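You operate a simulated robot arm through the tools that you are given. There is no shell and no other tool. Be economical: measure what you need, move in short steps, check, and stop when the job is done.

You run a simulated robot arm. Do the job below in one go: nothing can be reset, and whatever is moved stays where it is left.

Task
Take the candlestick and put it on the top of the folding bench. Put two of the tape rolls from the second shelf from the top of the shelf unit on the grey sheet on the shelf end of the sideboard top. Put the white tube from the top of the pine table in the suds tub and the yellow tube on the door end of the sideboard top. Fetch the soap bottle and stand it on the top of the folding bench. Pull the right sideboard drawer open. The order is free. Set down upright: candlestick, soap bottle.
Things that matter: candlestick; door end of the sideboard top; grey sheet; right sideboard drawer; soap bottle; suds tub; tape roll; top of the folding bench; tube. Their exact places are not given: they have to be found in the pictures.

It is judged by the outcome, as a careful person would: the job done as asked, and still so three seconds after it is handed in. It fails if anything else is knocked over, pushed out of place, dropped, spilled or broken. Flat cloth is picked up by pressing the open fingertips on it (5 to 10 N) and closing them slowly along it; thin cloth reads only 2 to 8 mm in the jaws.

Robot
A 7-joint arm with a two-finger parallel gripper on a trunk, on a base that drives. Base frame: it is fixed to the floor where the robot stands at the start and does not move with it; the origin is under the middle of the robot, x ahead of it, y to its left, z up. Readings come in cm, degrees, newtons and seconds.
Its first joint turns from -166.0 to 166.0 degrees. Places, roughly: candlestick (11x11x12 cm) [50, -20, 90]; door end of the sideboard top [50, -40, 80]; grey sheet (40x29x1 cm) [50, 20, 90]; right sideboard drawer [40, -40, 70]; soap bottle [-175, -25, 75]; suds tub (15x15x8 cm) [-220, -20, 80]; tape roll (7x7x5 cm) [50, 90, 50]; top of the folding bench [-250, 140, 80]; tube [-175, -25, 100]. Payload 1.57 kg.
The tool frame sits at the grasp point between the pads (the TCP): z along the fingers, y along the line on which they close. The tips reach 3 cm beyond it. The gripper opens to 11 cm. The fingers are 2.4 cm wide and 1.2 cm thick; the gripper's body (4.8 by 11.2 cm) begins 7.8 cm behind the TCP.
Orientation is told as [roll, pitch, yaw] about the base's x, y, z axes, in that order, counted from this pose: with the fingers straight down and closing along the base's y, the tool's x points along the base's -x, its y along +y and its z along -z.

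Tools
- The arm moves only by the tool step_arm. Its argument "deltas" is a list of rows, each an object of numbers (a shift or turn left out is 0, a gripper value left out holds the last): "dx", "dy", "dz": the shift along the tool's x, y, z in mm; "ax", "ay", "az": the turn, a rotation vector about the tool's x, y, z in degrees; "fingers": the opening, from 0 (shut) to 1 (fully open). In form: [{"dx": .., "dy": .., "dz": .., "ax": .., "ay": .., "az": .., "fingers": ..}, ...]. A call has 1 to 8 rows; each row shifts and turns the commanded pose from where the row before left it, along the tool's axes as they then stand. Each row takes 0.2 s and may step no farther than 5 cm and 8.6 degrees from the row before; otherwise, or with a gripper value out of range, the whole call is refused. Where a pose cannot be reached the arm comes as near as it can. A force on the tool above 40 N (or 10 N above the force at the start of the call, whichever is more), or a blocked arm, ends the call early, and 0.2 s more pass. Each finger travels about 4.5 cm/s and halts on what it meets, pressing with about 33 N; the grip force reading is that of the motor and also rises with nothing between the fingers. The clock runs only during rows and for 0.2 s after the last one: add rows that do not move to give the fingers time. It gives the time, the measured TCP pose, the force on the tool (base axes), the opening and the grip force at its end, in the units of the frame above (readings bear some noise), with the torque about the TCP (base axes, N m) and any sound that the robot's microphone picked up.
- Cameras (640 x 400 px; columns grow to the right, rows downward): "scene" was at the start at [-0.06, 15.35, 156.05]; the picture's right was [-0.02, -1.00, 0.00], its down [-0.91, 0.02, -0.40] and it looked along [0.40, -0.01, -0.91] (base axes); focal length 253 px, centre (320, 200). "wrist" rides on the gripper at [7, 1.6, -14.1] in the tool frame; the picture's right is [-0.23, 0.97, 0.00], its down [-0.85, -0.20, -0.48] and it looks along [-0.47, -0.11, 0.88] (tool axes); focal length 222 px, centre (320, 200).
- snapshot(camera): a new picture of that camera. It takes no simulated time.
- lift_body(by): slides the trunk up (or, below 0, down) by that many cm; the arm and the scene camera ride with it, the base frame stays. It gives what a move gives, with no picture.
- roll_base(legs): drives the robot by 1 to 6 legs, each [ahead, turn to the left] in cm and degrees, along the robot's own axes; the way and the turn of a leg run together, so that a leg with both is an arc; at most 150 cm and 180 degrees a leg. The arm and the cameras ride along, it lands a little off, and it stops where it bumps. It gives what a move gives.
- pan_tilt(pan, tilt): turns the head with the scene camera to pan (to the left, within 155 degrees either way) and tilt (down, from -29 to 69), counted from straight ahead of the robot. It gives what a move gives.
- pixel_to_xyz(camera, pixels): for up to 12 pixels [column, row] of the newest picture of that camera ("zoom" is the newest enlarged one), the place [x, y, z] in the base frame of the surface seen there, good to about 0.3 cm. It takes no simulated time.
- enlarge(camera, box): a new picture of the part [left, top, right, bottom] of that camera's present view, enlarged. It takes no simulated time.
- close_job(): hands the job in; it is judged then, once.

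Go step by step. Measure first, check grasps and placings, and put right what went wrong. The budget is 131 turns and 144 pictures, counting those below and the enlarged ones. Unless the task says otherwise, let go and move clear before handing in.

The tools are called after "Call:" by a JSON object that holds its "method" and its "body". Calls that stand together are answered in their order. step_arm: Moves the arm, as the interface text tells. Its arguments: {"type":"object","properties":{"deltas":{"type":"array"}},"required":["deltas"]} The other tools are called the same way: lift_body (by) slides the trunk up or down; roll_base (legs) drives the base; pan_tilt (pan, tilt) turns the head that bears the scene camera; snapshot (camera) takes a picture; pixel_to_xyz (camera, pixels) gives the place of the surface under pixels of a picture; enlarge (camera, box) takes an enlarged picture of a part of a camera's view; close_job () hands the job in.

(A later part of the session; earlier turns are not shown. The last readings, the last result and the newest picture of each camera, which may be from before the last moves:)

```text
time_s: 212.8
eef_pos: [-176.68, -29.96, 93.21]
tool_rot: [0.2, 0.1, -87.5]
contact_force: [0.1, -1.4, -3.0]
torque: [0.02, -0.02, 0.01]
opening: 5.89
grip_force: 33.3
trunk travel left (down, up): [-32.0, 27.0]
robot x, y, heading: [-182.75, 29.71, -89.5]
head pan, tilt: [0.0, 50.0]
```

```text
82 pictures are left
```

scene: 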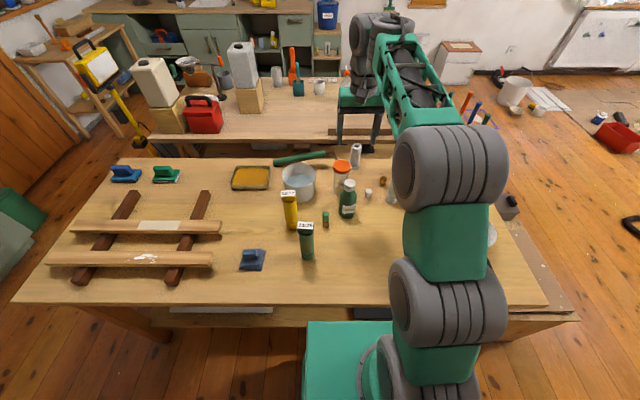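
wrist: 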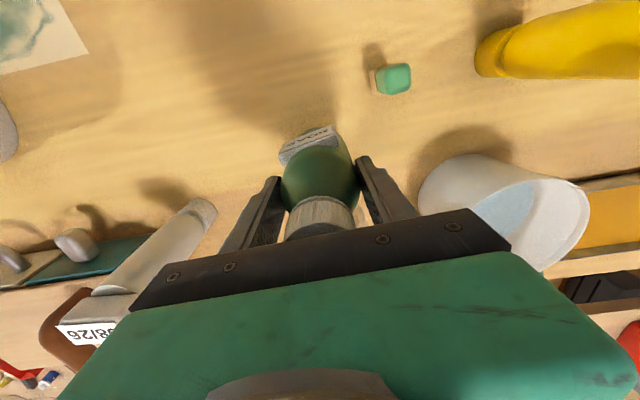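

Soap bottle held. I raise, retract, and drive back to the bench.

Call:
{"method": "lift_body", "body": {"by": 24}}

Call:
{"method": "step_arm", "body": {"deltas": [{"dx": 30}, {"dx": 35}, {"dx": 35}, {"dx": 35}, {"dx": 35}, {}]}}

Call:
{"method": "roll_base", "body": {"legs": [[-20, 0], [0, -90], [72, 0], [0, -90], [20, 0]]}}

Call:
{"method": "pan_tilt", "body": {"pan": 0, "tilt": 50}}

Call:
{"method": "snapshot", "body": {"camera": "scene"}}

Call:
{"method": "snapshot", "body": {"camera": "wrist"}}

```text
time_s: 215.3
eef_pos: [-176.66, -29.96, 117.19]
tool_rot: [0.3, 0.1, -87.5]
contact_force: [-0.4, -0.1, -2.9]
torque: [-0.04, -0.01, -0.03]
opening: 5.92
grip_force: 32.9
trunk travel left (down, up): [-56.0, 3.0]
robot x, y, heading: [-183.24, 29.43, -89.6]
head pan, tilt: [0.0, 50.0]
```

```text
time_s: 216.7
eef_pos: [-177.34, -12.85, 117.23]
tool_rot: [0.3, 0.1, -87.4]
contact_force: [-0.4, 0.9, -3.3]
torque: [-0.01, 0.03, -0.01]
opening: 5.9
grip_force: 33.1
trunk travel left (down, up): [-56.0, 3.0]
robot x, y, heading: [-183.1, 29.74, -89.3]
head pan, tilt: [0.0, 50.0]
```

```text
time_s: 230.7
eef_pos: [-262.28, 111.37, 117.29]
tool_rot: [0.3, 0.1, 93.8]
contact_force: [-1.1, 0.4, -2.7]
torque: [-0.01, 0.01, -0.02]
opening: 5.9
grip_force: 33.1
trunk travel left (down, up): [-56.0, 3.0]
robot x, y, heading: [-256.04, 68.43, 91.7]
head pan, tilt: [0.0, 50.0]
```

```text
time_s: 231.3
eef_pos: [-262.29, 111.24, 117.14]
tool_rot: [0.3, 0.1, 93.8]
contact_force: [0.2, 0.1, -3.4]
torque: [-0.05, -0.01, 0.01]
opening: 5.89
grip_force: 32.9
trunk travel left (down, up): [-56.0, 3.0]
robot x, y, heading: [-256.28, 68.41, 91.8]
head pan, tilt: [0.0, 50.0]
```

```text
81 pictures are left
```

scene: 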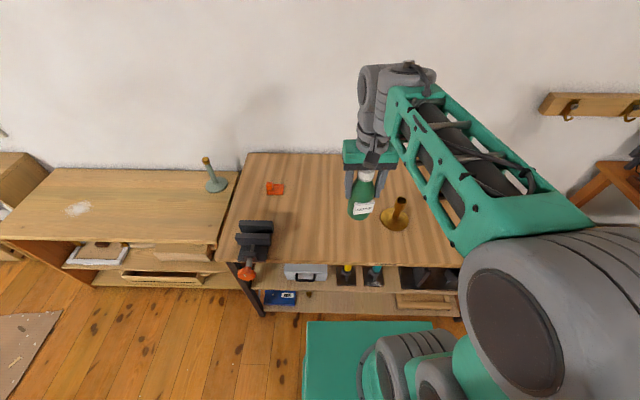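

```text
80 pictures are left
```

wrist: 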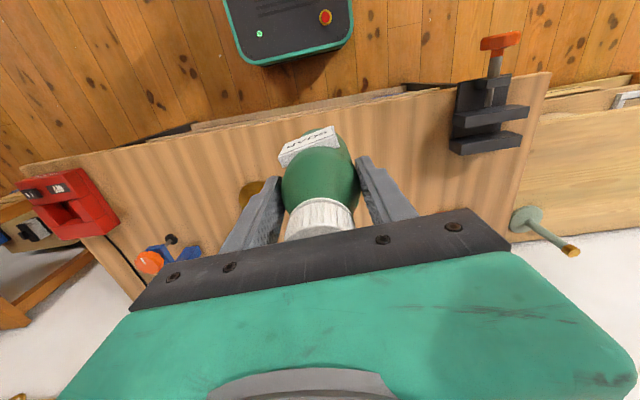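

I extend 17.5 cm forward and lower the bottle onto the bench.

Call:
{"method": "step_arm", "body": {"deltas": [{"dx": -35}, {"dx": -35}, {"dx": -35}, {"dx": -35}, {"dx": -35}, {}]}}

Call:
{"method": "lift_body", "body": {"by": -26.3}}

Call:
{"method": "step_arm", "body": {"deltas": [{"dz": 3}, {"dz": 2}, {"dz": 2}, {}]}}

```text
time_s: 232.7
eef_pos: [-263.35, 128.76, 117.19]
tool_rot: [0.3, 0.1, 93.8]
contact_force: [0.9, 0.9, -3.1]
torque: [-0.02, -0.02, 0.0]
opening: 5.91
grip_force: 32.7
trunk travel left (down, up): [-56.0, 3.0]
robot x, y, heading: [-255.93, 68.67, 92.0]
head pan, tilt: [0.0, 50.0]
```

```text
time_s: 235.4
eef_pos: [-263.39, 128.72, 90.89]
tool_rot: [0.2, 0.1, 93.8]
contact_force: [0.5, 0.2, -2.8]
torque: [-0.01, 0.02, 0.01]
opening: 5.9
grip_force: 32.8
trunk travel left (down, up): [-29.7, 29.3]
robot x, y, heading: [-255.82, 68.79, 91.6]
head pan, tilt: [0.0, 50.0]
```

```text
time_s: 236.4
eef_pos: [-263.35, 128.53, 90.03]
tool_rot: [0.3, 0.1, 93.8]
contact_force: [-0.4, 0.4, -3.2]
torque: [-0.04, 0.04, 0.03]
opening: 5.9
grip_force: 32.9
trunk travel left (down, up): [-29.7, 29.3]
robot x, y, heading: [-255.72, 68.57, 91.7]
head pan, tilt: [0.0, 50.0]
```

Call:
{"method": "step_arm", "body": {"deltas": [{"dz": 1}, {"dz": 1}, {}]}}

```text
time_s: 237.2
eef_pos: [-263.3, 128.63, 89.87]
tool_rot: [0.3, 0.0, 93.8]
contact_force: [-0.1, -0.9, 0.2]
torque: [-0.03, -0.01, 0.01]
opening: 5.91
grip_force: 33.3
trunk travel left (down, up): [-29.7, 29.3]
robot x, y, heading: [-256.25, 68.67, 91.7]
head pan, tilt: [0.0, 50.0]
```

The weight has gone off the tool, so it has touched down. I press 1 mm more, release, and rise straight up.

Call:
{"method": "step_arm", "body": {"deltas": [{"dz": 1}, {"fingers": 0.6}, {}, {"fingers": 0.75}, {}, {}]}}

Call:
{"method": "lift_body", "body": {"by": 20}}

Call:
{"method": "snapshot", "body": {"camera": "wrist"}}

```text
time_s: 238.6
eef_pos: [-263.32, 128.62, 89.93]
tool_rot: [0.4, 0.0, 93.9]
contact_force: [-0.3, 0.9, 0.6]
torque: [0.03, -0.01, 0.0]
opening: 8.26
grip_force: 0.1
trunk travel left (down, up): [-29.7, 29.3]
robot x, y, heading: [-256.06, 68.55, 91.9]
head pan, tilt: [0.0, 50.0]
```

```text
time_s: 240.7
eef_pos: [-263.24, 128.72, 110.04]
tool_rot: [0.3, 0.1, 93.8]
contact_force: [-0.3, -0.2, -0.3]
torque: [0.0, 0.0, 0.03]
opening: 8.23
grip_force: 0.1
trunk travel left (down, up): [-49.7, 9.3]
robot x, y, heading: [-255.8, 68.74, 92.0]
head pan, tilt: [0.0, 50.0]
```

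```text
79 pictures are left
```

wrist: 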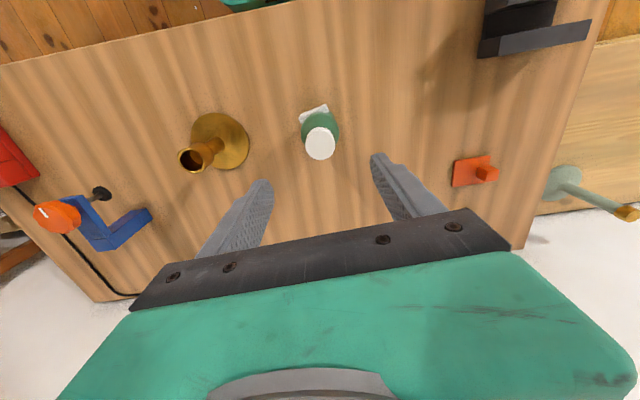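

Both bench items stand well. Now back to the pine table for the white tube.

Call:
{"method": "step_arm", "body": {"deltas": [{"dx": 35}, {"dx": 35}, {"dx": 35}, {"dx": 35}, {"dx": 35}, {}]}}

Call:
{"method": "roll_base", "body": {"legs": [[-13, 0], [0, -92], [56, 0], [0, -90], [25, 0]]}}

Call:
{"method": "snapshot", "body": {"camera": "wrist"}}

Call:
{"method": "snapshot", "body": {"camera": "scene"}}

```text
time_s: 242.1
eef_pos: [-262.09, 111.13, 109.96]
tool_rot: [0.3, 0.0, 93.9]
contact_force: [-0.3, 0.1, 0.5]
torque: [0.0, 0.02, -0.04]
opening: 8.26
grip_force: 0.0
trunk travel left (down, up): [-49.7, 9.3]
robot x, y, heading: [-255.8, 68.58, 91.7]
head pan, tilt: [0.0, 50.0]
```

```text
time_s: 255.4
eef_pos: [-197.36, -13.08, 110.05]
tool_rot: [0.3, 0.1, -90.3]
contact_force: [0.0, 0.5, -0.4]
torque: [0.0, 0.04, -0.03]
opening: 8.25
grip_force: 0.1
trunk travel left (down, up): [-49.7, 9.3]
robot x, y, heading: [-200.89, 30.1, -92.2]
head pan, tilt: [0.0, 50.0]
```

```text
78 pictures are left
```

wrist: 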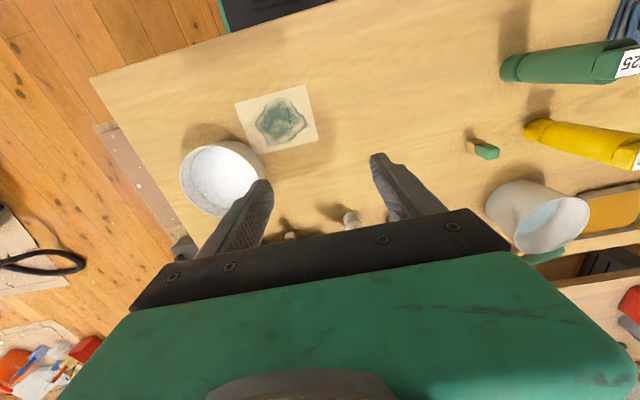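

```text
77 pictures are left
```

scene: 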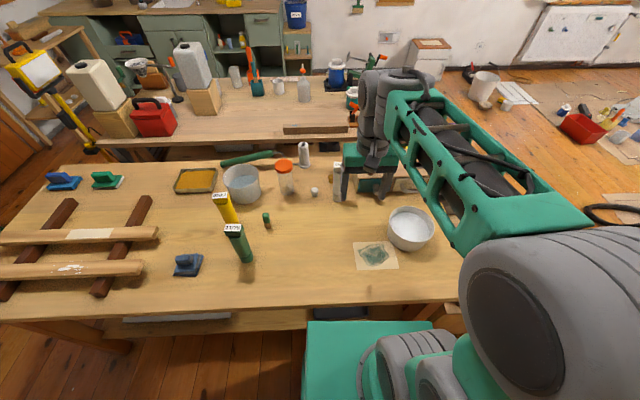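

I measure the suds tub, and move forward to view the white tube and caddy.

Call:
{"method": "pixel_to_xyz", "body": {"camera": "scene", "pixels": [[389, 226], [433, 226], [410, 208], [410, 248], [410, 225], [400, 220]]}}

Call:
{"method": "step_arm", "body": {"deltas": [{"dx": -40}, {"dx": -40}, {"dx": -35}, {"dy": 15}, {}]}}

Call:
{"method": "snapshot", "body": {"camera": "wrist"}}

```text
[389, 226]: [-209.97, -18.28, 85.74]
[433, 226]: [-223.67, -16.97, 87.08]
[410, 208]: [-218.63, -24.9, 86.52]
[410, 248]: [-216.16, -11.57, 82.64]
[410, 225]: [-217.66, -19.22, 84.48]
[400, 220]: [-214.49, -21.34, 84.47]
```

```text
time_s: 256.6
eef_pos: [-195.88, -24.56, 110.09]
tool_rot: [0.3, 0.1, -90.4]
contact_force: [-0.2, 0.0, 0.0]
torque: [0.02, 0.01, -0.02]
opening: 8.24
grip_force: 0.1
trunk travel left (down, up): [-49.7, 9.3]
robot x, y, heading: [-200.19, 29.79, -92.6]
head pan, tilt: [0.0, 50.0]
```

```text
76 pictures are left
```

wrist: 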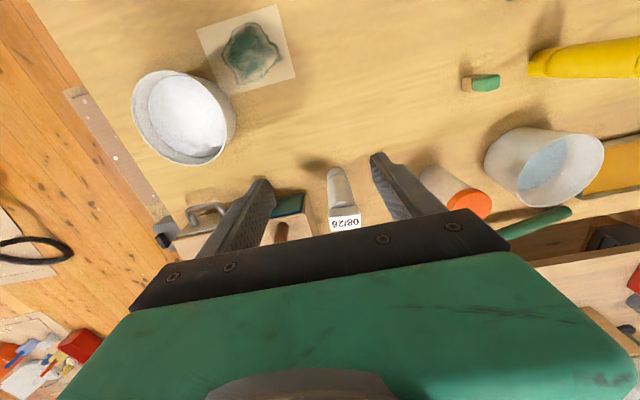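

Call:
{"method": "enlarge", "body": {"camera": "wrist", "box": [250, 150, 450, 275]}}

Call:
{"method": "pixel_to_xyz", "body": {"camera": "zoom", "pixels": [[270, 70], [275, 110], [290, 160], [300, 205], [255, 235], [355, 225], [250, 130], [310, 125], [120, 160], [190, 150], [130, 230], [165, 225]]}}

```text
3.20 times, centred on (350, 212) of wrist
```

zoom: 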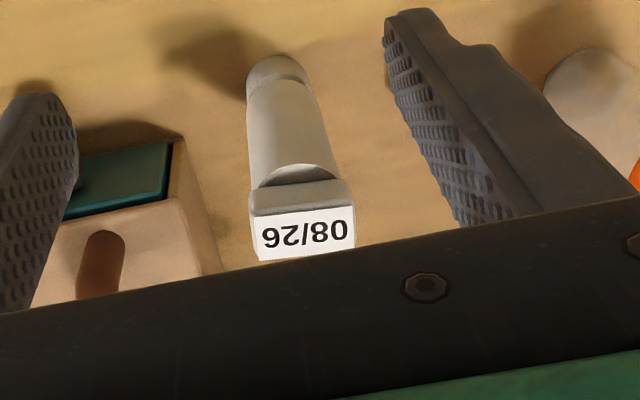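

```text
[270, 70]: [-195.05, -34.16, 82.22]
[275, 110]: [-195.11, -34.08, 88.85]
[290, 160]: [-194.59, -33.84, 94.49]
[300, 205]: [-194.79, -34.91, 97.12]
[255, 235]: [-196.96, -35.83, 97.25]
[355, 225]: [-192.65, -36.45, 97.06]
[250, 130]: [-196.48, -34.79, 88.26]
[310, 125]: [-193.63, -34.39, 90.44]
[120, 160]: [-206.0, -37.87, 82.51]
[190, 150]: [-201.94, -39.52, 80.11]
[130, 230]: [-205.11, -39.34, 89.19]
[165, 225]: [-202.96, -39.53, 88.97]
```

Tube centre ≈(-194.9,-35.8), block top 97.2, caddy begins at x<-202. I drive 3 cm nearer, then move over the tube.

Call:
{"method": "roll_base", "body": {"legs": [[3, 0]]}}

Call:
{"method": "step_arm", "body": {"deltas": [{"dx": -28, "dy": 4, "fingers": 0.62}, {"dx": -28, "dy": 4}, {"dx": -28, "dy": 4}, {}, {}]}}

```text
time_s: 257.5
eef_pos: [-196.18, -27.52, 109.95]
tool_rot: [0.3, 0.1, -90.5]
contact_force: [-0.9, 0.0, 0.0]
torque: [0.01, -0.01, 0.0]
opening: 8.27
grip_force: 0.1
trunk travel left (down, up): [-49.7, 9.3]
robot x, y, heading: [-200.44, 26.93, -92.2]
head pan, tilt: [0.0, 50.0]
```

```text
time_s: 258.7
eef_pos: [-194.99, -35.76, 109.97]
tool_rot: [0.3, 0.1, -90.4]
contact_force: [-0.8, -0.3, 0.2]
torque: [0.0, 0.0, 0.0]
opening: 6.83
grip_force: 0.1
trunk travel left (down, up): [-49.7, 9.3]
robot x, y, heading: [-200.81, 26.67, -92.7]
head pan, tilt: [0.0, 50.0]
```

Call:
{"method": "lift_body", "body": {"by": -12}}

Call:
{"method": "snapshot", "body": {"camera": "wrist"}}

```text
time_s: 260.2
eef_pos: [-194.93, -35.68, 98.13]
tool_rot: [0.4, 0.1, -90.4]
contact_force: [-0.6, 0.1, 0.0]
torque: [-0.02, 0.0, 0.03]
opening: 6.8
grip_force: 0.0
trunk travel left (down, up): [-37.7, 21.3]
robot x, y, heading: [-200.87, 26.52, -92.5]
head pan, tilt: [0.0, 50.0]
```

```text
74 pictures are left
```

wrist: 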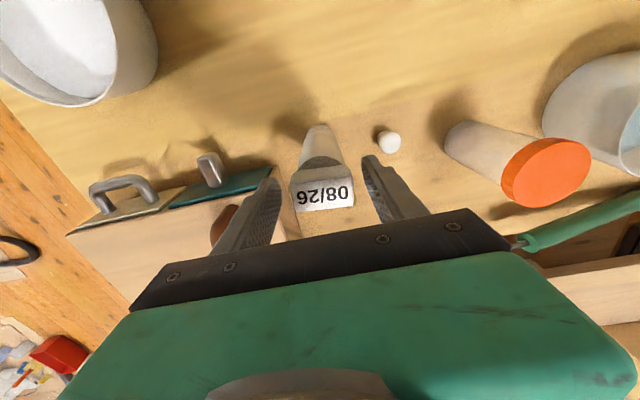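

Centred between the fingers. I lower further and grip.

Call:
{"method": "lift_body", "body": {"by": -7.2}}

Call:
{"method": "step_arm", "body": {"deltas": [{"fingers": 0.1}, {}, {}, {}, {}, {}]}}

Call:
{"method": "lift_body", "body": {"by": 4}}

Call:
{"method": "snapshot", "body": {"camera": "wrist"}}

```text
time_s: 261.3
eef_pos: [-195.02, -35.79, 91.01]
tool_rot: [0.2, 0.2, -90.5]
contact_force: [-1.3, -0.3, -0.2]
torque: [0.0, -0.03, 0.04]
opening: 6.83
grip_force: 0.1
trunk travel left (down, up): [-30.5, 28.5]
robot x, y, heading: [-200.64, 26.88, -92.2]
head pan, tilt: [0.0, 50.0]
```

```text
time_s: 262.7
eef_pos: [-195.0, -35.66, 90.9]
tool_rot: [0.4, 0.1, -90.4]
contact_force: [1.1, 0.2, 1.8]
torque: [0.04, -0.01, 0.02]
opening: 4.88
grip_force: 33.2
trunk travel left (down, up): [-30.5, 28.5]
robot x, y, heading: [-200.46, 26.72, -92.6]
head pan, tilt: [0.0, 50.0]
```

```text
time_s: 263.5
eef_pos: [-194.92, -35.7, 94.8]
tool_rot: [0.4, 0.0, -90.3]
contact_force: [0.1, -0.4, -1.6]
torque: [0.0, -0.01, -0.01]
opening: 4.89
grip_force: 32.5
trunk travel left (down, up): [-34.5, 24.5]
robot x, y, heading: [-200.58, 26.73, -92.3]
head pan, tilt: [0.0, 50.0]
```

```text
73 pictures are left
```

wrist: 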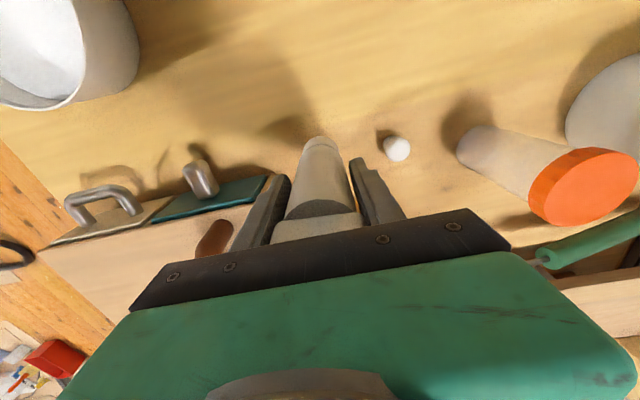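

White tube is held. I raise it and move it over the tub centre (-217.3,-18.3).

Call:
{"method": "lift_body", "body": {"by": 14}}

Call:
{"method": "step_arm", "body": {"deltas": [{"dx": 25, "dy": -32}, {"dx": 25, "dy": -32}, {"dx": 25, "dy": -32}, {"dx": 25, "dy": -32}, {"dx": 25, "dy": -32}, {"dx": 25, "dy": -32}, {"dx": 24, "dy": -31}, {}]}}

Call:
{"method": "snapshot", "body": {"camera": "wrist"}}

Call:
{"method": "snapshot", "body": {"camera": "scene"}}

```text
time_s: 265.2
eef_pos: [-194.93, -35.77, 108.81]
tool_rot: [0.3, 0.1, -90.5]
contact_force: [0.2, -0.3, -1.6]
torque: [0.01, 0.01, -0.03]
opening: 4.84
grip_force: 33.1
trunk travel left (down, up): [-48.5, 10.5]
robot x, y, heading: [-200.77, 26.95, -92.3]
head pan, tilt: [0.0, 50.0]
```

```text
time_s: 267.0
eef_pos: [-217.07, -18.3, 108.95]
tool_rot: [0.3, 0.0, -90.5]
contact_force: [-0.8, 1.2, -2.0]
torque: [0.02, 0.0, 0.03]
opening: 4.81
grip_force: 32.7
trunk travel left (down, up): [-48.5, 10.5]
robot x, y, heading: [-200.45, 26.75, -92.4]
head pan, tilt: [0.0, 50.0]
```

```text
72 pictures are left
```

wrist: 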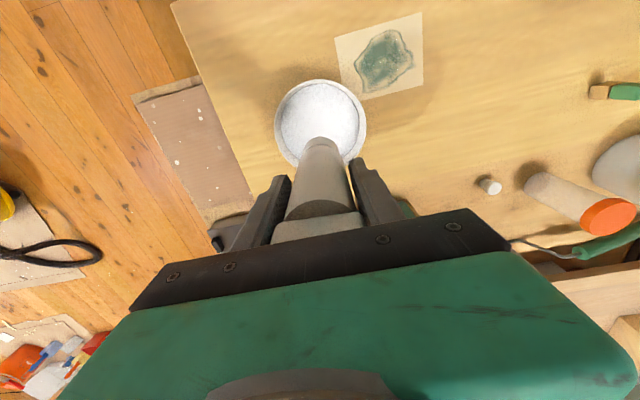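

```text
71 pictures are left
```

scene: 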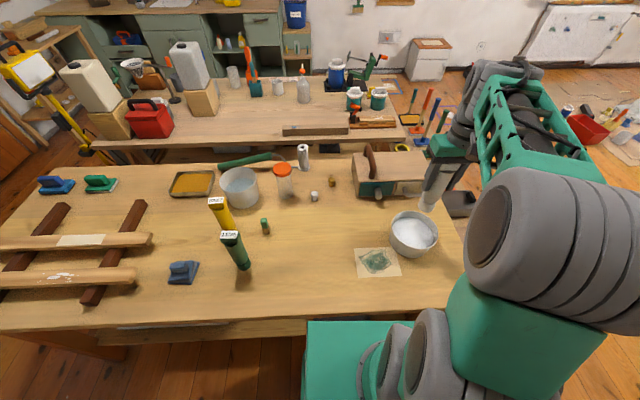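

Call:
{"method": "pixel_to_xyz", "body": {"camera": "wrist", "pixels": [[278, 120], [363, 117], [320, 82], [300, 120], [340, 100], [285, 140], [360, 135]]}}

Call:
{"method": "pixel_to_xyz", "body": {"camera": "scene", "pixels": [[391, 230], [437, 230], [413, 212], [414, 253], [413, 232], [425, 240]]}}

```text
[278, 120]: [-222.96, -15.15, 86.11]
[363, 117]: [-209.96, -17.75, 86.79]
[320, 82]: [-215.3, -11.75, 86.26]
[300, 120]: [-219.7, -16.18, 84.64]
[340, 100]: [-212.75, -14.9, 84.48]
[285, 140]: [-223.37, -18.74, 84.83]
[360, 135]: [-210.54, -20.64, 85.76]
```

```text
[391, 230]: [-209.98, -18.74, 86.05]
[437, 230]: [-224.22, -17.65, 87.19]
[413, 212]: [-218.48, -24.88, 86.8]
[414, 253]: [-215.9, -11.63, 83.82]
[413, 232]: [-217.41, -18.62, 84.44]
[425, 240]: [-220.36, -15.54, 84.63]
```

Tub centre confirmed. I lower the tube into it.

Call:
{"method": "lift_body", "body": {"by": -12.3}}

Call:
{"method": "step_arm", "body": {"deltas": [{"dz": 4}, {"dz": 4}, {"dz": 4}, {}]}}

```text
time_s: 268.5
eef_pos: [-216.99, -18.3, 96.53]
tool_rot: [0.3, 0.1, -90.4]
contact_force: [0.5, -0.7, -1.0]
torque: [0.03, 0.01, -0.02]
opening: 4.82
grip_force: 32.8
trunk travel left (down, up): [-36.2, 22.8]
robot x, y, heading: [-200.79, 26.88, -92.6]
head pan, tilt: [0.0, 50.0]
```

```text
time_s: 269.5
eef_pos: [-217.16, -18.41, 95.37]
tool_rot: [0.3, 0.1, -90.4]
contact_force: [-0.6, 0.0, -1.1]
torque: [0.02, -0.02, -0.03]
opening: 4.8
grip_force: 32.7
trunk travel left (down, up): [-36.2, 22.8]
robot x, y, heading: [-200.63, 26.9, -92.3]
head pan, tilt: [0.0, 50.0]
```

Call:
{"method": "step_arm", "body": {"deltas": [{"dz": 5}, {"dz": 5}, {"dz": 5}, {"dz": 5}, {"dz": 5}, {"dz": 5}, {}]}}

```text
time_s: 271.1
eef_pos: [-217.16, -18.43, 92.44]
tool_rot: [0.3, 0.2, -90.4]
contact_force: [-0.7, -1.1, -1.9]
torque: [0.01, -0.01, 0.03]
opening: 4.79
grip_force: 32.8
trunk travel left (down, up): [-36.2, 22.8]
robot x, y, heading: [-200.83, 26.82, -92.7]
head pan, tilt: [0.0, 50.0]
```

The tube goes through the suds; I go on slowly to the tub floor.

Call:
{"method": "step_arm", "body": {"deltas": [{"dz": 3}, {"dz": 3}, {"dz": 2}, {}]}}

```text
time_s: 272.1
eef_pos: [-217.0, -18.33, 91.57]
tool_rot: [0.4, 0.1, -90.4]
contact_force: [0.7, 0.0, -2.3]
torque: [-0.01, 0.0, -0.01]
opening: 4.8
grip_force: 33.3
trunk travel left (down, up): [-36.2, 22.8]
robot x, y, heading: [-200.67, 26.86, -92.5]
head pan, tilt: [0.0, 50.0]
```

Call:
{"method": "step_arm", "body": {"deltas": [{"dz": 2}, {"dz": 2}, {"dz": 2}, {}]}}

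```text
time_s: 273.1
eef_pos: [-216.91, -18.35, 91.25]
tool_rot: [0.1, -0.4, -90.5]
contact_force: [0.7, -0.4, 26.3]
torque: [0.08, 0.11, -0.13]
opening: 4.75
grip_force: 33.4
trunk travel left (down, up): [-36.2, 22.8]
robot x, y, heading: [-200.38, 26.76, -92.2]
head pan, tilt: [0.0, 50.0]
```

Floor contact (26 N). I ease 3 mm, open, and rise.

Call:
{"method": "step_arm", "body": {"deltas": [{"dz": -3}, {"fingers": 0.5}, {}, {"fingers": 0.62}, {}, {}]}}

Call:
{"method": "lift_body", "body": {"by": 19}}

Call:
{"method": "snapshot", "body": {"camera": "wrist"}}

Call:
{"method": "snapshot", "body": {"camera": "scene"}}

```text
time_s: 274.5
eef_pos: [-216.84, -18.31, 91.27]
tool_rot: [0.4, 0.1, -90.4]
contact_force: [0.0, 0.1, -0.3]
torque: [-0.01, 0.01, -0.02]
opening: 6.84
grip_force: 0.0
trunk travel left (down, up): [-36.2, 22.8]
robot x, y, heading: [-200.84, 26.69, -92.5]
head pan, tilt: [0.0, 50.0]
```

```text
time_s: 276.6
eef_pos: [-216.91, -18.32, 110.26]
tool_rot: [0.3, 0.0, -90.5]
contact_force: [0.1, 0.2, 0.0]
torque: [0.01, -0.01, -0.03]
opening: 6.79
grip_force: 0.0
trunk travel left (down, up): [-55.2, 3.8]
robot x, y, heading: [-200.57, 27.09, -92.6]
head pan, tilt: [0.0, 50.0]
```

```text
70 pictures are left
```

wrist: 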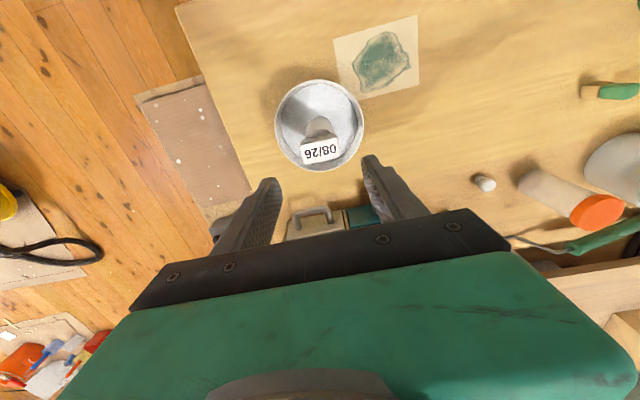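

```text
69 pictures are left
```

scene: 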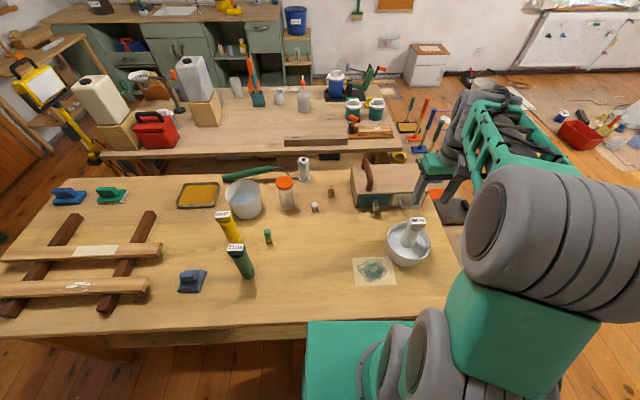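

The white tube stands in the tub (410,240). Now the yellow tube: centre the arm, back off, and shift along the aisle.

Call:
{"method": "step_arm", "body": {"deltas": [{"dx": 20, "dy": 30}, {"dx": 20, "dy": 30}, {"dx": 0, "dy": 30}, {"dy": 30}, {"dy": 30}, {}]}}

Call:
{"method": "roll_base", "body": {"legs": [[-18, 0], [0, 92], [42, 0], [0, -90], [15, 0]]}}

Call:
{"method": "snapshot", "body": {"camera": "wrist"}}

Call:
{"method": "enlarge", "body": {"camera": "scene", "box": [200, 120, 440, 270]}}

```text
time_s: 278.0
eef_pos: [-201.86, -14.53, 110.46]
tool_rot: [0.4, 0.0, -90.4]
contact_force: [0.3, 0.0, -0.6]
torque: [0.0, 0.0, -0.05]
opening: 6.82
grip_force: 0.1
trunk travel left (down, up): [-55.2, 3.8]
robot x, y, heading: [-200.53, 26.8, -92.4]
head pan, tilt: [0.0, 50.0]
```

```text
time_s: 290.4
eef_pos: [-155.78, -11.24, 110.41]
tool_rot: [0.3, 0.1, -87.0]
contact_force: [0.3, -0.3, -0.4]
torque: [0.01, -0.03, -0.07]
opening: 6.82
grip_force: 0.0
trunk travel left (down, up): [-55.2, 3.8]
robot x, y, heading: [-156.9, 30.35, -89.1]
head pan, tilt: [0.0, 50.0]
```

```text
68 pictures are left
```

wrist: 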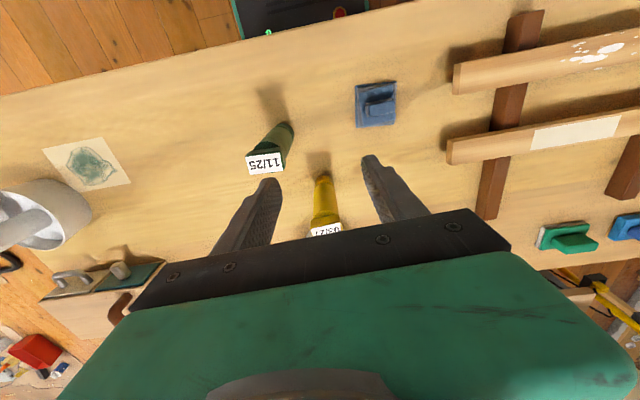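

```text
2.67 times, centred on (320, 195) of scene
```

zoom: 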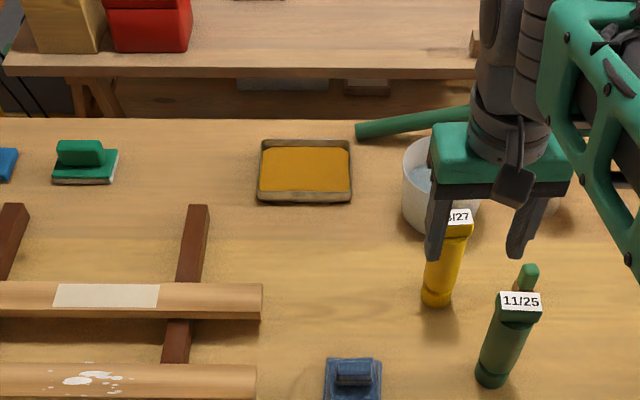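

Call:
{"method": "pixel_to_xyz", "body": {"camera": "wrist", "pixels": [[324, 195], [316, 205], [334, 205], [327, 222], [325, 180], [318, 230], [335, 228], [270, 163]]}}

```text
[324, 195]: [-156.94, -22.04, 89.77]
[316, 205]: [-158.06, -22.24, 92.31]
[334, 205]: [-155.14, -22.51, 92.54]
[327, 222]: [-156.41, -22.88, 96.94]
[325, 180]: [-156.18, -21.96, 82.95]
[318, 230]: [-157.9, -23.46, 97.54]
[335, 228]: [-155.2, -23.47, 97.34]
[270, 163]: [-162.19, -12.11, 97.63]
```

Yellow tube centre ≈(-156.6,-23.8). I move over it, lower, and check.

Call:
{"method": "step_arm", "body": {"deltas": [{"dx": -31, "dy": -4}, {"dx": -31, "dy": -4}, {"dx": -31, "dy": -3}, {"dx": -32, "dy": -3}, {}]}}

Call:
{"method": "lift_body", "body": {"by": -12.3}}

Call:
{"method": "snapshot", "body": {"camera": "wrist"}}

```text
time_s: 291.6
eef_pos: [-156.45, -23.61, 110.31]
tool_rot: [0.3, 0.1, -87.2]
contact_force: [-0.4, 1.1, 0.1]
torque: [0.0, 0.0, 0.01]
opening: 6.83
grip_force: 0.1
trunk travel left (down, up): [-55.2, 3.8]
robot x, y, heading: [-156.76, 30.01, -89.1]
head pan, tilt: [0.0, 50.0]
```

```text
time_s: 293.2
eef_pos: [-156.48, -23.56, 97.95]
tool_rot: [0.3, 0.1, -87.1]
contact_force: [0.0, -0.3, 0.0]
torque: [0.05, -0.05, 0.01]
opening: 6.81
grip_force: 0.1
trunk travel left (down, up): [-42.9, 16.1]
robot x, y, heading: [-156.65, 29.95, -89.0]
head pan, tilt: [0.0, 50.0]
```

```text
66 pictures are left
```

wrist: 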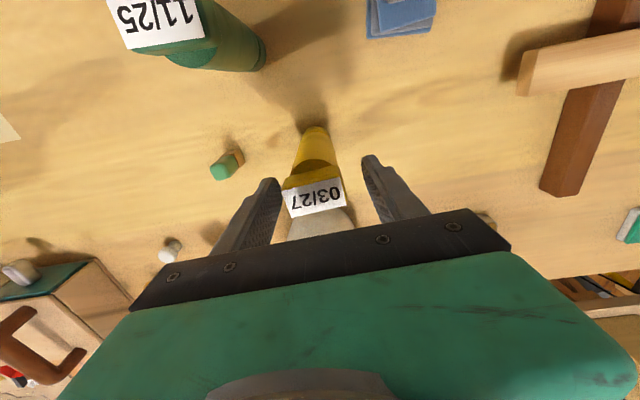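

Call:
{"method": "lift_body", "body": {"by": -7}}

Call:
{"method": "step_arm", "body": {"deltas": [{"fingers": 0.1}, {}, {}, {}, {}, {}]}}

Call:
{"method": "lift_body", "body": {"by": 18}}

Call:
{"method": "snapshot", "body": {"camera": "wrist"}}

```text
time_s: 294.3
eef_pos: [-156.4, -23.58, 90.95]
tool_rot: [0.4, 0.1, -87.2]
contact_force: [0.7, -0.1, -0.1]
torque: [-0.01, 0.0, 0.0]
opening: 6.8
grip_force: 0.0
trunk travel left (down, up): [-35.9, 23.1]
robot x, y, heading: [-156.95, 29.84, -89.4]
head pan, tilt: [0.0, 50.0]
```

```text
time_s: 295.7
eef_pos: [-156.42, -23.57, 91.14]
tool_rot: [0.3, 0.1, -87.1]
contact_force: [-0.9, 0.0, 1.1]
torque: [0.0, 0.18, -0.02]
opening: 4.74
grip_force: 32.9
trunk travel left (down, up): [-35.9, 23.1]
robot x, y, heading: [-156.66, 30.14, -89.3]
head pan, tilt: [0.0, 50.0]
```

```text
time_s: 297.7
eef_pos: [-156.46, -23.57, 108.99]
tool_rot: [0.3, 0.1, -87.0]
contact_force: [-0.2, 1.2, -0.9]
torque: [0.05, 0.02, 0.04]
opening: 4.74
grip_force: 32.7
trunk travel left (down, up): [-53.9, 5.1]
robot x, y, heading: [-156.69, 30.43, -89.3]
head pan, tilt: [0.0, 50.0]
```

```text
65 pictures are left
```

wrist: 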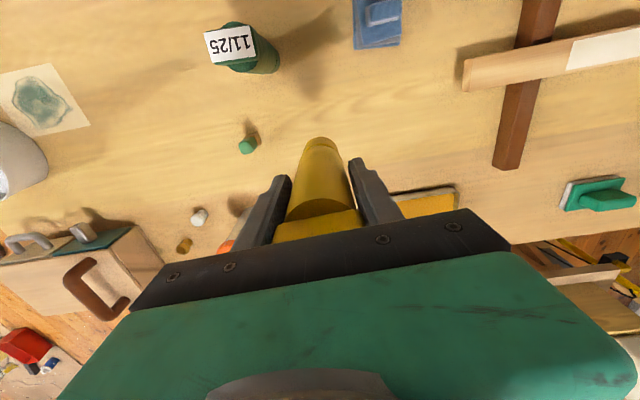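

Yellow tube held. I raise, retract, and drive back to the sideboard's door end.

Call:
{"method": "lift_body", "body": {"by": 4.5}}

Call:
{"method": "roll_base", "body": {"legs": [[-32, 0]]}}

Call:
{"method": "step_arm", "body": {"deltas": [{"dx": 35}, {"dx": 35}, {"dx": 35}, {}]}}

Call:
{"method": "roll_base", "body": {"legs": [[0, 90], [128, 0], [0, -90], [92, 0], [0, 90]]}}

Call:
{"method": "pan_tilt", "body": {"pan": -10, "tilt": 50}}

Call:
{"method": "snapshot", "body": {"camera": "scene"}}

Call:
{"method": "snapshot", "body": {"camera": "wrist"}}

```text
time_s: 298.5
eef_pos: [-156.55, -23.5, 113.5]
tool_rot: [0.3, 0.1, -87.1]
contact_force: [0.7, 0.2, -1.1]
torque: [0.02, 0.01, 0.0]
opening: 4.7
grip_force: 32.8
trunk travel left (down, up): [-58.4, 0.6]
robot x, y, heading: [-156.82, 30.02, -89.0]
head pan, tilt: [0.0, 50.0]
```

```text
time_s: 300.7
eef_pos: [-156.82, 8.49, 113.56]
tool_rot: [0.2, 0.1, -87.3]
contact_force: [-0.6, -0.4, -1.8]
torque: [0.01, 0.01, 0.0]
opening: 4.74
grip_force: 33.2
trunk travel left (down, up): [-58.4, 0.6]
robot x, y, heading: [-157.2, 61.89, -89.1]
head pan, tilt: [0.0, 50.0]
```

```text
time_s: 301.7
eef_pos: [-157.68, 18.94, 113.43]
tool_rot: [0.3, 0.1, -87.3]
contact_force: [0.0, -0.3, -1.7]
torque: [-0.01, 0.01, -0.01]
opening: 4.73
grip_force: 32.9
trunk travel left (down, up): [-58.4, 0.6]
robot x, y, heading: [-157.48, 62.04, -89.6]
head pan, tilt: [0.0, 50.0]
```

```text
time_s: 324.1
eef_pos: [10.18, -33.82, 113.37]
tool_rot: [0.4, 0.0, 0.3]
contact_force: [-0.9, 0.3, -1.5]
torque: [0.0, 0.01, -0.01]
opening: 4.74
grip_force: 32.7
trunk travel left (down, up): [-58.4, 0.6]
robot x, y, heading: [-33.15, -31.65, -1.6]
head pan, tilt: [0.0, 50.0]
```

```text
time_s: 324.8
eef_pos: [10.19, -33.9, 113.33]
tool_rot: [0.3, 0.1, 0.3]
contact_force: [0.4, 0.5, -1.4]
torque: [0.0, 0.0, 0.0]
opening: 4.73
grip_force: 33.4
trunk travel left (down, up): [-58.4, 0.6]
robot x, y, heading: [-33.0, -31.17, -1.7]
head pan, tilt: [-10.0, 50.0]
```

```text
64 pictures are left
```

scene: 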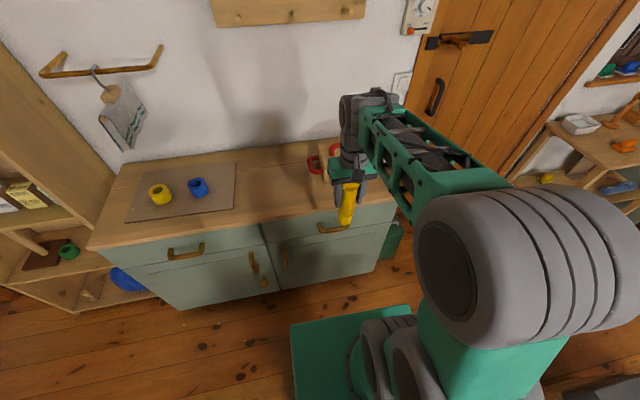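

```text
63 pictures are left
```

wrist: 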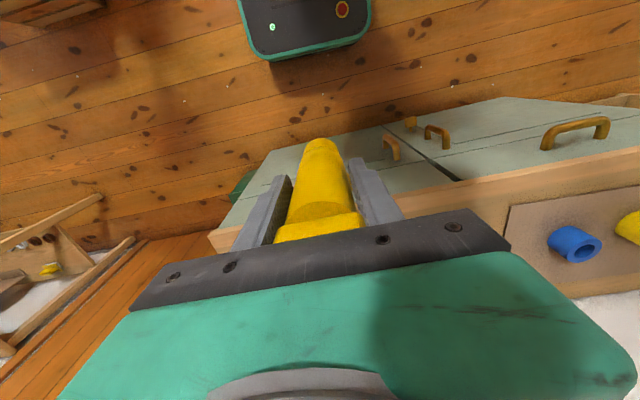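

I drive ahead 14 cm and extend so the tube is over the front strip at about (36,-42), then look.

Call:
{"method": "roll_base", "body": {"legs": [[14, 0]]}}

Call:
{"method": "step_arm", "body": {"deltas": [{"dx": -30, "dy": -15}, {"dx": -30, "dy": -15}, {"dx": -30, "dy": -15}, {"dx": -30, "dy": -10}, {}]}}

Call:
{"method": "snapshot", "body": {"camera": "wrist"}}

Call:
{"method": "snapshot", "body": {"camera": "scene"}}

```text
time_s: 326.1
eef_pos: [24.22, -34.22, 113.44]
tool_rot: [0.4, 0.1, 0.2]
contact_force: [0.0, -0.5, -2.0]
torque: [0.03, 0.05, 0.01]
opening: 4.75
grip_force: 32.9
trunk travel left (down, up): [-58.4, 0.6]
robot x, y, heading: [-18.86, -32.33, -1.8]
head pan, tilt: [-10.0, 50.0]
```

```text
time_s: 327.3
eef_pos: [36.13, -39.59, 113.31]
tool_rot: [0.4, 0.1, 0.3]
contact_force: [-0.8, 0.5, -2.0]
torque: [-0.01, 0.05, -0.01]
opening: 4.75
grip_force: 33.0
trunk travel left (down, up): [-58.4, 0.6]
robot x, y, heading: [-19.32, -31.47, -1.8]
head pan, tilt: [-10.0, 50.0]
```

```text
62 pictures are left
```

wrist: 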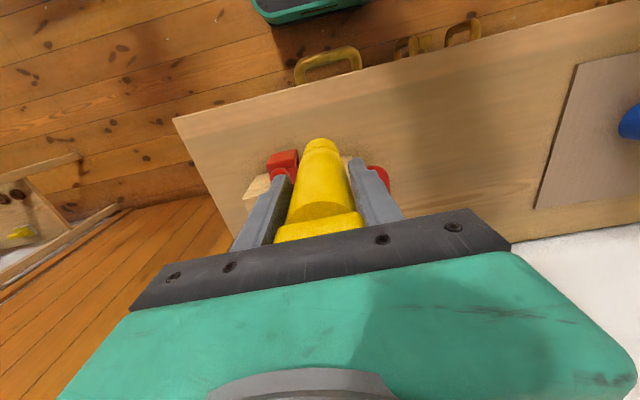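

```text
61 pictures are left
```

scene: 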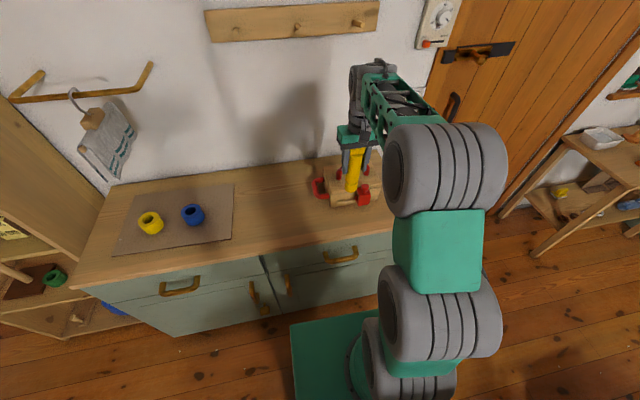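

A red part of the toolbox sticks out at scene (363,195); I measure it and the free strip.

Call:
{"method": "enlarge", "body": {"camera": "scene", "box": [290, 130, 410, 250]}}

Call:
{"method": "pixel_to_xyz", "body": {"camera": "scene", "pixels": [[335, 206], [363, 204], [363, 192], [370, 195], [356, 195], [345, 205], [320, 188], [340, 222], [375, 225], [385, 215], [300, 215]]}}

Call:
{"method": "pixel_to_xyz", "body": {"camera": "wrist", "pixels": [[285, 155], [275, 170], [260, 185], [376, 172], [250, 150], [320, 120], [296, 160]]}}

```text
3.33 times, centred on (350, 190) of scene
```

zoom: 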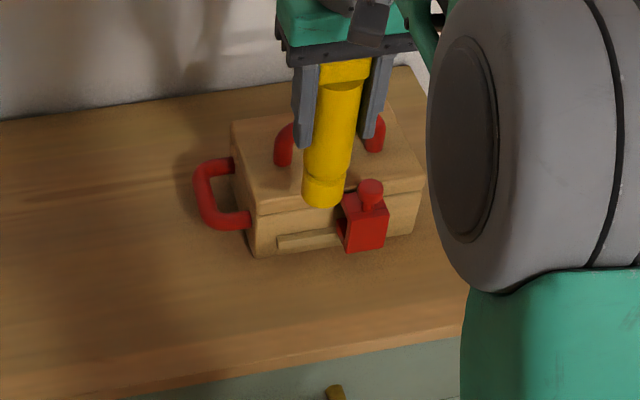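

```text
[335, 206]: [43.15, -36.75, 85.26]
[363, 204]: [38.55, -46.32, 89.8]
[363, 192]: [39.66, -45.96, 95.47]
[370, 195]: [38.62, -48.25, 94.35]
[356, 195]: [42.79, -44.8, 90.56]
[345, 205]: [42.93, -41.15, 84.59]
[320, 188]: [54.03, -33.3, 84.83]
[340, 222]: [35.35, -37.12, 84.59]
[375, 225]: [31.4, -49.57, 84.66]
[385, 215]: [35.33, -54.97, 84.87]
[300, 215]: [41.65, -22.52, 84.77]
```

```text
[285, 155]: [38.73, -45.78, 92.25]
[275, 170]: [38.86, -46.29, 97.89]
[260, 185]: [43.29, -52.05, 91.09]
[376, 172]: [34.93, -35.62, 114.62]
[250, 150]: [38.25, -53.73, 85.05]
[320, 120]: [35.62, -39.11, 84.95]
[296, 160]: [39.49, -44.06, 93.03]
```

I shift to y≈-36, clear of the red latch, and lower.

Call:
{"method": "step_arm", "body": {"deltas": [{"dy": 18}, {"dy": 18}, {}]}}

Call:
{"method": "lift_body", "body": {"by": -16}}

Call:
{"method": "step_arm", "body": {"deltas": [{"dz": 3}, {"dz": 3}, {"dz": 2}, {}]}}

```text
time_s: 328.1
eef_pos: [36.12, -35.89, 113.32]
tool_rot: [0.3, 0.1, 0.3]
contact_force: [-0.1, 0.3, -2.1]
torque: [-0.02, 0.0, 0.01]
opening: 4.75
grip_force: 32.7
trunk travel left (down, up): [-58.4, 0.6]
robot x, y, heading: [-18.8, -32.28, -1.9]
head pan, tilt: [-10.0, 50.0]
```

```text
time_s: 329.9
eef_pos: [35.98, -35.93, 97.37]
tool_rot: [0.3, 0.0, 0.3]
contact_force: [0.0, -0.8, -1.9]
torque: [-0.01, 0.02, -0.04]
opening: 4.76
grip_force: 33.1
trunk travel left (down, up): [-42.4, 16.6]
robot x, y, heading: [-19.06, -32.08, -1.8]
head pan, tilt: [-10.0, 50.0]
```

```text
time_s: 330.9
eef_pos: [36.12, -35.92, 96.73]
tool_rot: [0.3, 0.1, 0.3]
contact_force: [0.3, -0.4, -0.9]
torque: [0.02, 0.03, 0.01]
opening: 4.72
grip_force: 33.5
trunk travel left (down, up): [-42.4, 16.6]
robot x, y, heading: [-18.86, -31.69, -1.7]
head pan, tilt: [-10.0, 50.0]
```

Call:
{"method": "step_arm", "body": {"deltas": [{"dz": 2}, {"dz": 2}, {"dz": 1}, {}]}}

```text
time_s: 331.9
eef_pos: [36.13, -35.98, 96.06]
tool_rot: [0.2, 0.2, 0.3]
contact_force: [-0.3, 0.2, -2.3]
torque: [-0.01, -0.02, 0.01]
opening: 4.73
grip_force: 33.3
trunk travel left (down, up): [-42.4, 16.6]
robot x, y, heading: [-19.16, -32.08, -1.7]
head pan, tilt: [-10.0, 50.0]
```

Call:
{"method": "step_arm", "body": {"deltas": [{"dz": 1.5}, {"dz": 1.5}, {"dz": 1}, {}]}}

```text
time_s: 332.9
eef_pos: [36.21, -35.96, 96.11]
tool_rot: [0.2, -0.3, 0.4]
contact_force: [-3.4, -0.4, 27.5]
torque: [-0.2, 0.42, -0.03]
opening: 4.75
grip_force: 33.5
trunk travel left (down, up): [-42.4, 16.6]
robot x, y, heading: [-18.85, -32.13, -1.7]
head pan, tilt: [-10.0, 50.0]
```

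Contact. I ease back 3.5 mm, release, rise and check.

Call:
{"method": "step_arm", "body": {"deltas": [{"dz": -3.5}, {"fingers": 0.5}, {}, {"fingers": 0.62}, {}, {}]}}

Call:
{"method": "lift_body", "body": {"by": 15}}

Call:
{"method": "roll_base", "body": {"legs": [[-15, 0]]}}

Call:
{"method": "snapshot", "body": {"camera": "wrist"}}

Call:
{"method": "snapshot", "body": {"camera": "scene"}}

```text
time_s: 334.3
eef_pos: [36.15, -35.92, 95.96]
tool_rot: [0.3, 0.2, 0.4]
contact_force: [-0.5, 1.0, 0.4]
torque: [0.01, -0.03, -0.02]
opening: 6.84
grip_force: 0.1
trunk travel left (down, up): [-42.4, 16.6]
robot x, y, heading: [-19.17, -31.81, -1.8]
head pan, tilt: [-10.0, 50.0]
```

```text
time_s: 336.1
eef_pos: [36.15, -35.92, 110.9]
tool_rot: [0.2, 0.1, 0.2]
contact_force: [0.2, -0.4, 0.6]
torque: [0.0, 0.0, -0.01]
opening: 6.82
grip_force: 0.1
trunk travel left (down, up): [-57.4, 1.6]
robot x, y, heading: [-18.95, -32.19, -1.8]
head pan, tilt: [-10.0, 50.0]
```

```text
time_s: 337.4
eef_pos: [21.39, -35.41, 111.09]
tool_rot: [0.3, 0.1, 0.3]
contact_force: [-0.3, -0.4, 0.0]
torque: [0.02, -0.02, 0.02]
opening: 6.83
grip_force: 0.1
trunk travel left (down, up): [-57.4, 1.6]
robot x, y, heading: [-33.84, -31.53, -1.8]
head pan, tilt: [-10.0, 50.0]
```

```text
59 pictures are left
```

wrist: 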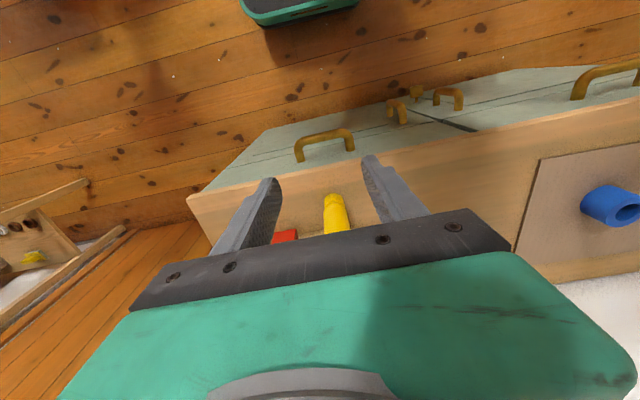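

```text
58 pictures are left
```

scene: 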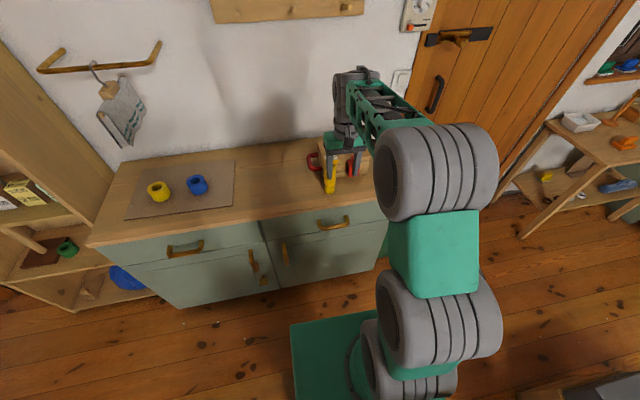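

Yellow tube stands at the door end. Now the drawer: I turn the tool horizontal (pointing at the drawer), fingers to close vertically on the handle.

Call:
{"method": "roll_base", "body": {"legs": [[-8, 1.8]]}}

Call:
{"method": "step_arm", "body": {"deltas": [{"ay": -8.2}, {"ay": -8.2}, {"ay": -8.2}, {"ay": -8.2}, {"ay": -8.2}, {"ay": -8.2}, {"ay": -8.2}, {}]}}

Call:
{"method": "step_arm", "body": {"deltas": [{"ay": -8.2}, {"ay": -8.2}, {"ay": -8.2}, {"ay": -8.0}, {}]}}

```text
time_s: 338.5
eef_pos: [13.59, -33.63, 111.13]
tool_rot: [0.3, 0.0, 2.1]
contact_force: [-0.7, 0.9, 0.4]
torque: [0.0, -0.02, 0.0]
opening: 6.82
grip_force: 0.2
trunk travel left (down, up): [-57.4, 1.6]
robot x, y, heading: [-41.25, -31.54, -0.1]
head pan, tilt: [-10.0, 50.0]
```

```text
time_s: 340.3
eef_pos: [13.55, -33.5, 111.1]
tool_rot: [0.6, -57.4, 1.6]
contact_force: [0.5, 0.0, -0.3]
torque: [0.0, -0.02, 0.02]
opening: 6.8
grip_force: 0.2
trunk travel left (down, up): [-57.4, 1.6]
robot x, y, heading: [-41.3, -31.74, 0.0]
head pan, tilt: [-10.0, 50.0]
```

```text
time_s: 341.5
eef_pos: [13.67, -33.73, 111.07]
tool_rot: [89.5, -89.6, -87.4]
contact_force: [-0.8, 0.5, 0.5]
torque: [0.04, 0.0, 0.01]
opening: 6.83
grip_force: 0.1
trunk travel left (down, up): [-57.4, 1.6]
robot x, y, heading: [-41.52, -31.95, -0.0]
head pan, tilt: [-10.0, 50.0]
```

Horizontal now. I roll the tool 90° about its axis so that it closes vertically.

Call:
{"method": "step_arm", "body": {"deltas": [{"az": 8.2}, {"az": 8.2}, {"az": 8.2}, {"az": 8.2}, {"az": 8.2}, {"az": 8.2}, {"az": 8.2}, {}]}}

Call:
{"method": "step_arm", "body": {"deltas": [{"az": 8.2}, {"az": 8.2}, {"az": 8.2}, {"az": 8.0}, {}]}}

Call:
{"method": "snapshot", "body": {"camera": "wrist"}}

Call:
{"method": "snapshot", "body": {"camera": "scene"}}

```text
time_s: 343.3
eef_pos: [13.57, -33.69, 111.0]
tool_rot: [89.9, -32.2, -87.9]
contact_force: [-0.5, -0.3, -0.4]
torque: [0.02, 0.02, -0.02]
opening: 6.85
grip_force: 0.1
trunk travel left (down, up): [-57.4, 1.6]
robot x, y, heading: [-41.48, -31.62, 0.1]
head pan, tilt: [-10.0, 50.0]
```

```text
time_s: 344.5
eef_pos: [13.52, -33.71, 111.04]
tool_rot: [89.9, 0.3, -88.0]
contact_force: [-0.1, 0.2, 0.3]
torque: [-0.01, 0.03, -0.01]
opening: 6.83
grip_force: 0.1
trunk travel left (down, up): [-57.4, 1.6]
robot x, y, heading: [-41.45, -31.68, -0.1]
head pan, tilt: [-10.0, 50.0]
```

```text
57 pictures are left
```

wrist: 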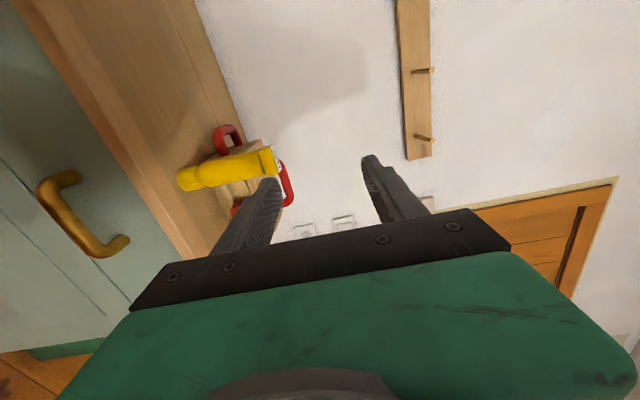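

```text
56 pictures are left
```

scene: 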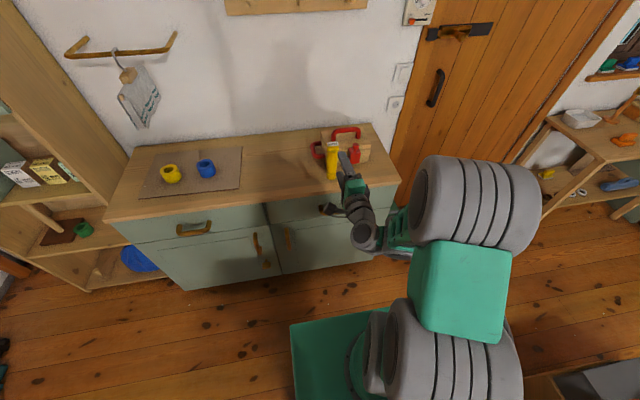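

I measure the handle and lower the trunk to its height.

Call:
{"method": "pixel_to_xyz", "body": {"camera": "wrist", "pixels": [[45, 190], [60, 210], [80, 232], [95, 250], [72, 180], [122, 243], [95, 205], [120, 190]]}}

Call:
{"method": "lift_body", "body": {"by": -36.5}}

Call:
{"method": "snapshot", "body": {"camera": "wrist"}}

```text
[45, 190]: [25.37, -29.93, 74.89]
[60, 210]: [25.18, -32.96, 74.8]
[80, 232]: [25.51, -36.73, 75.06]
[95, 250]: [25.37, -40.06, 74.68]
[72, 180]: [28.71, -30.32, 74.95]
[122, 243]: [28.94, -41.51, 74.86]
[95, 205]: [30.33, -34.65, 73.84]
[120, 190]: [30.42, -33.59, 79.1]
```

```text
time_s: 348.0
eef_pos: [13.64, -33.63, 74.49]
tool_rot: [90.0, 0.3, -87.9]
contact_force: [-0.7, 1.3, 0.9]
torque: [-0.03, -0.01, -0.03]
opening: 6.83
grip_force: 0.1
trunk travel left (down, up): [-20.9, 38.1]
robot x, y, heading: [-41.85, -31.51, -0.1]
head pan, tilt: [-10.0, 50.0]
```

```text
55 pictures are left
```

wrist: 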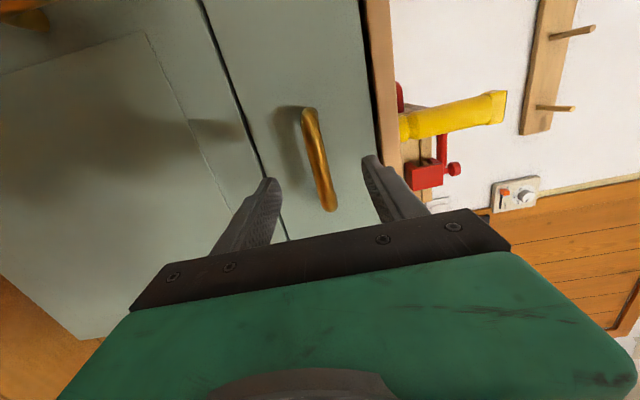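

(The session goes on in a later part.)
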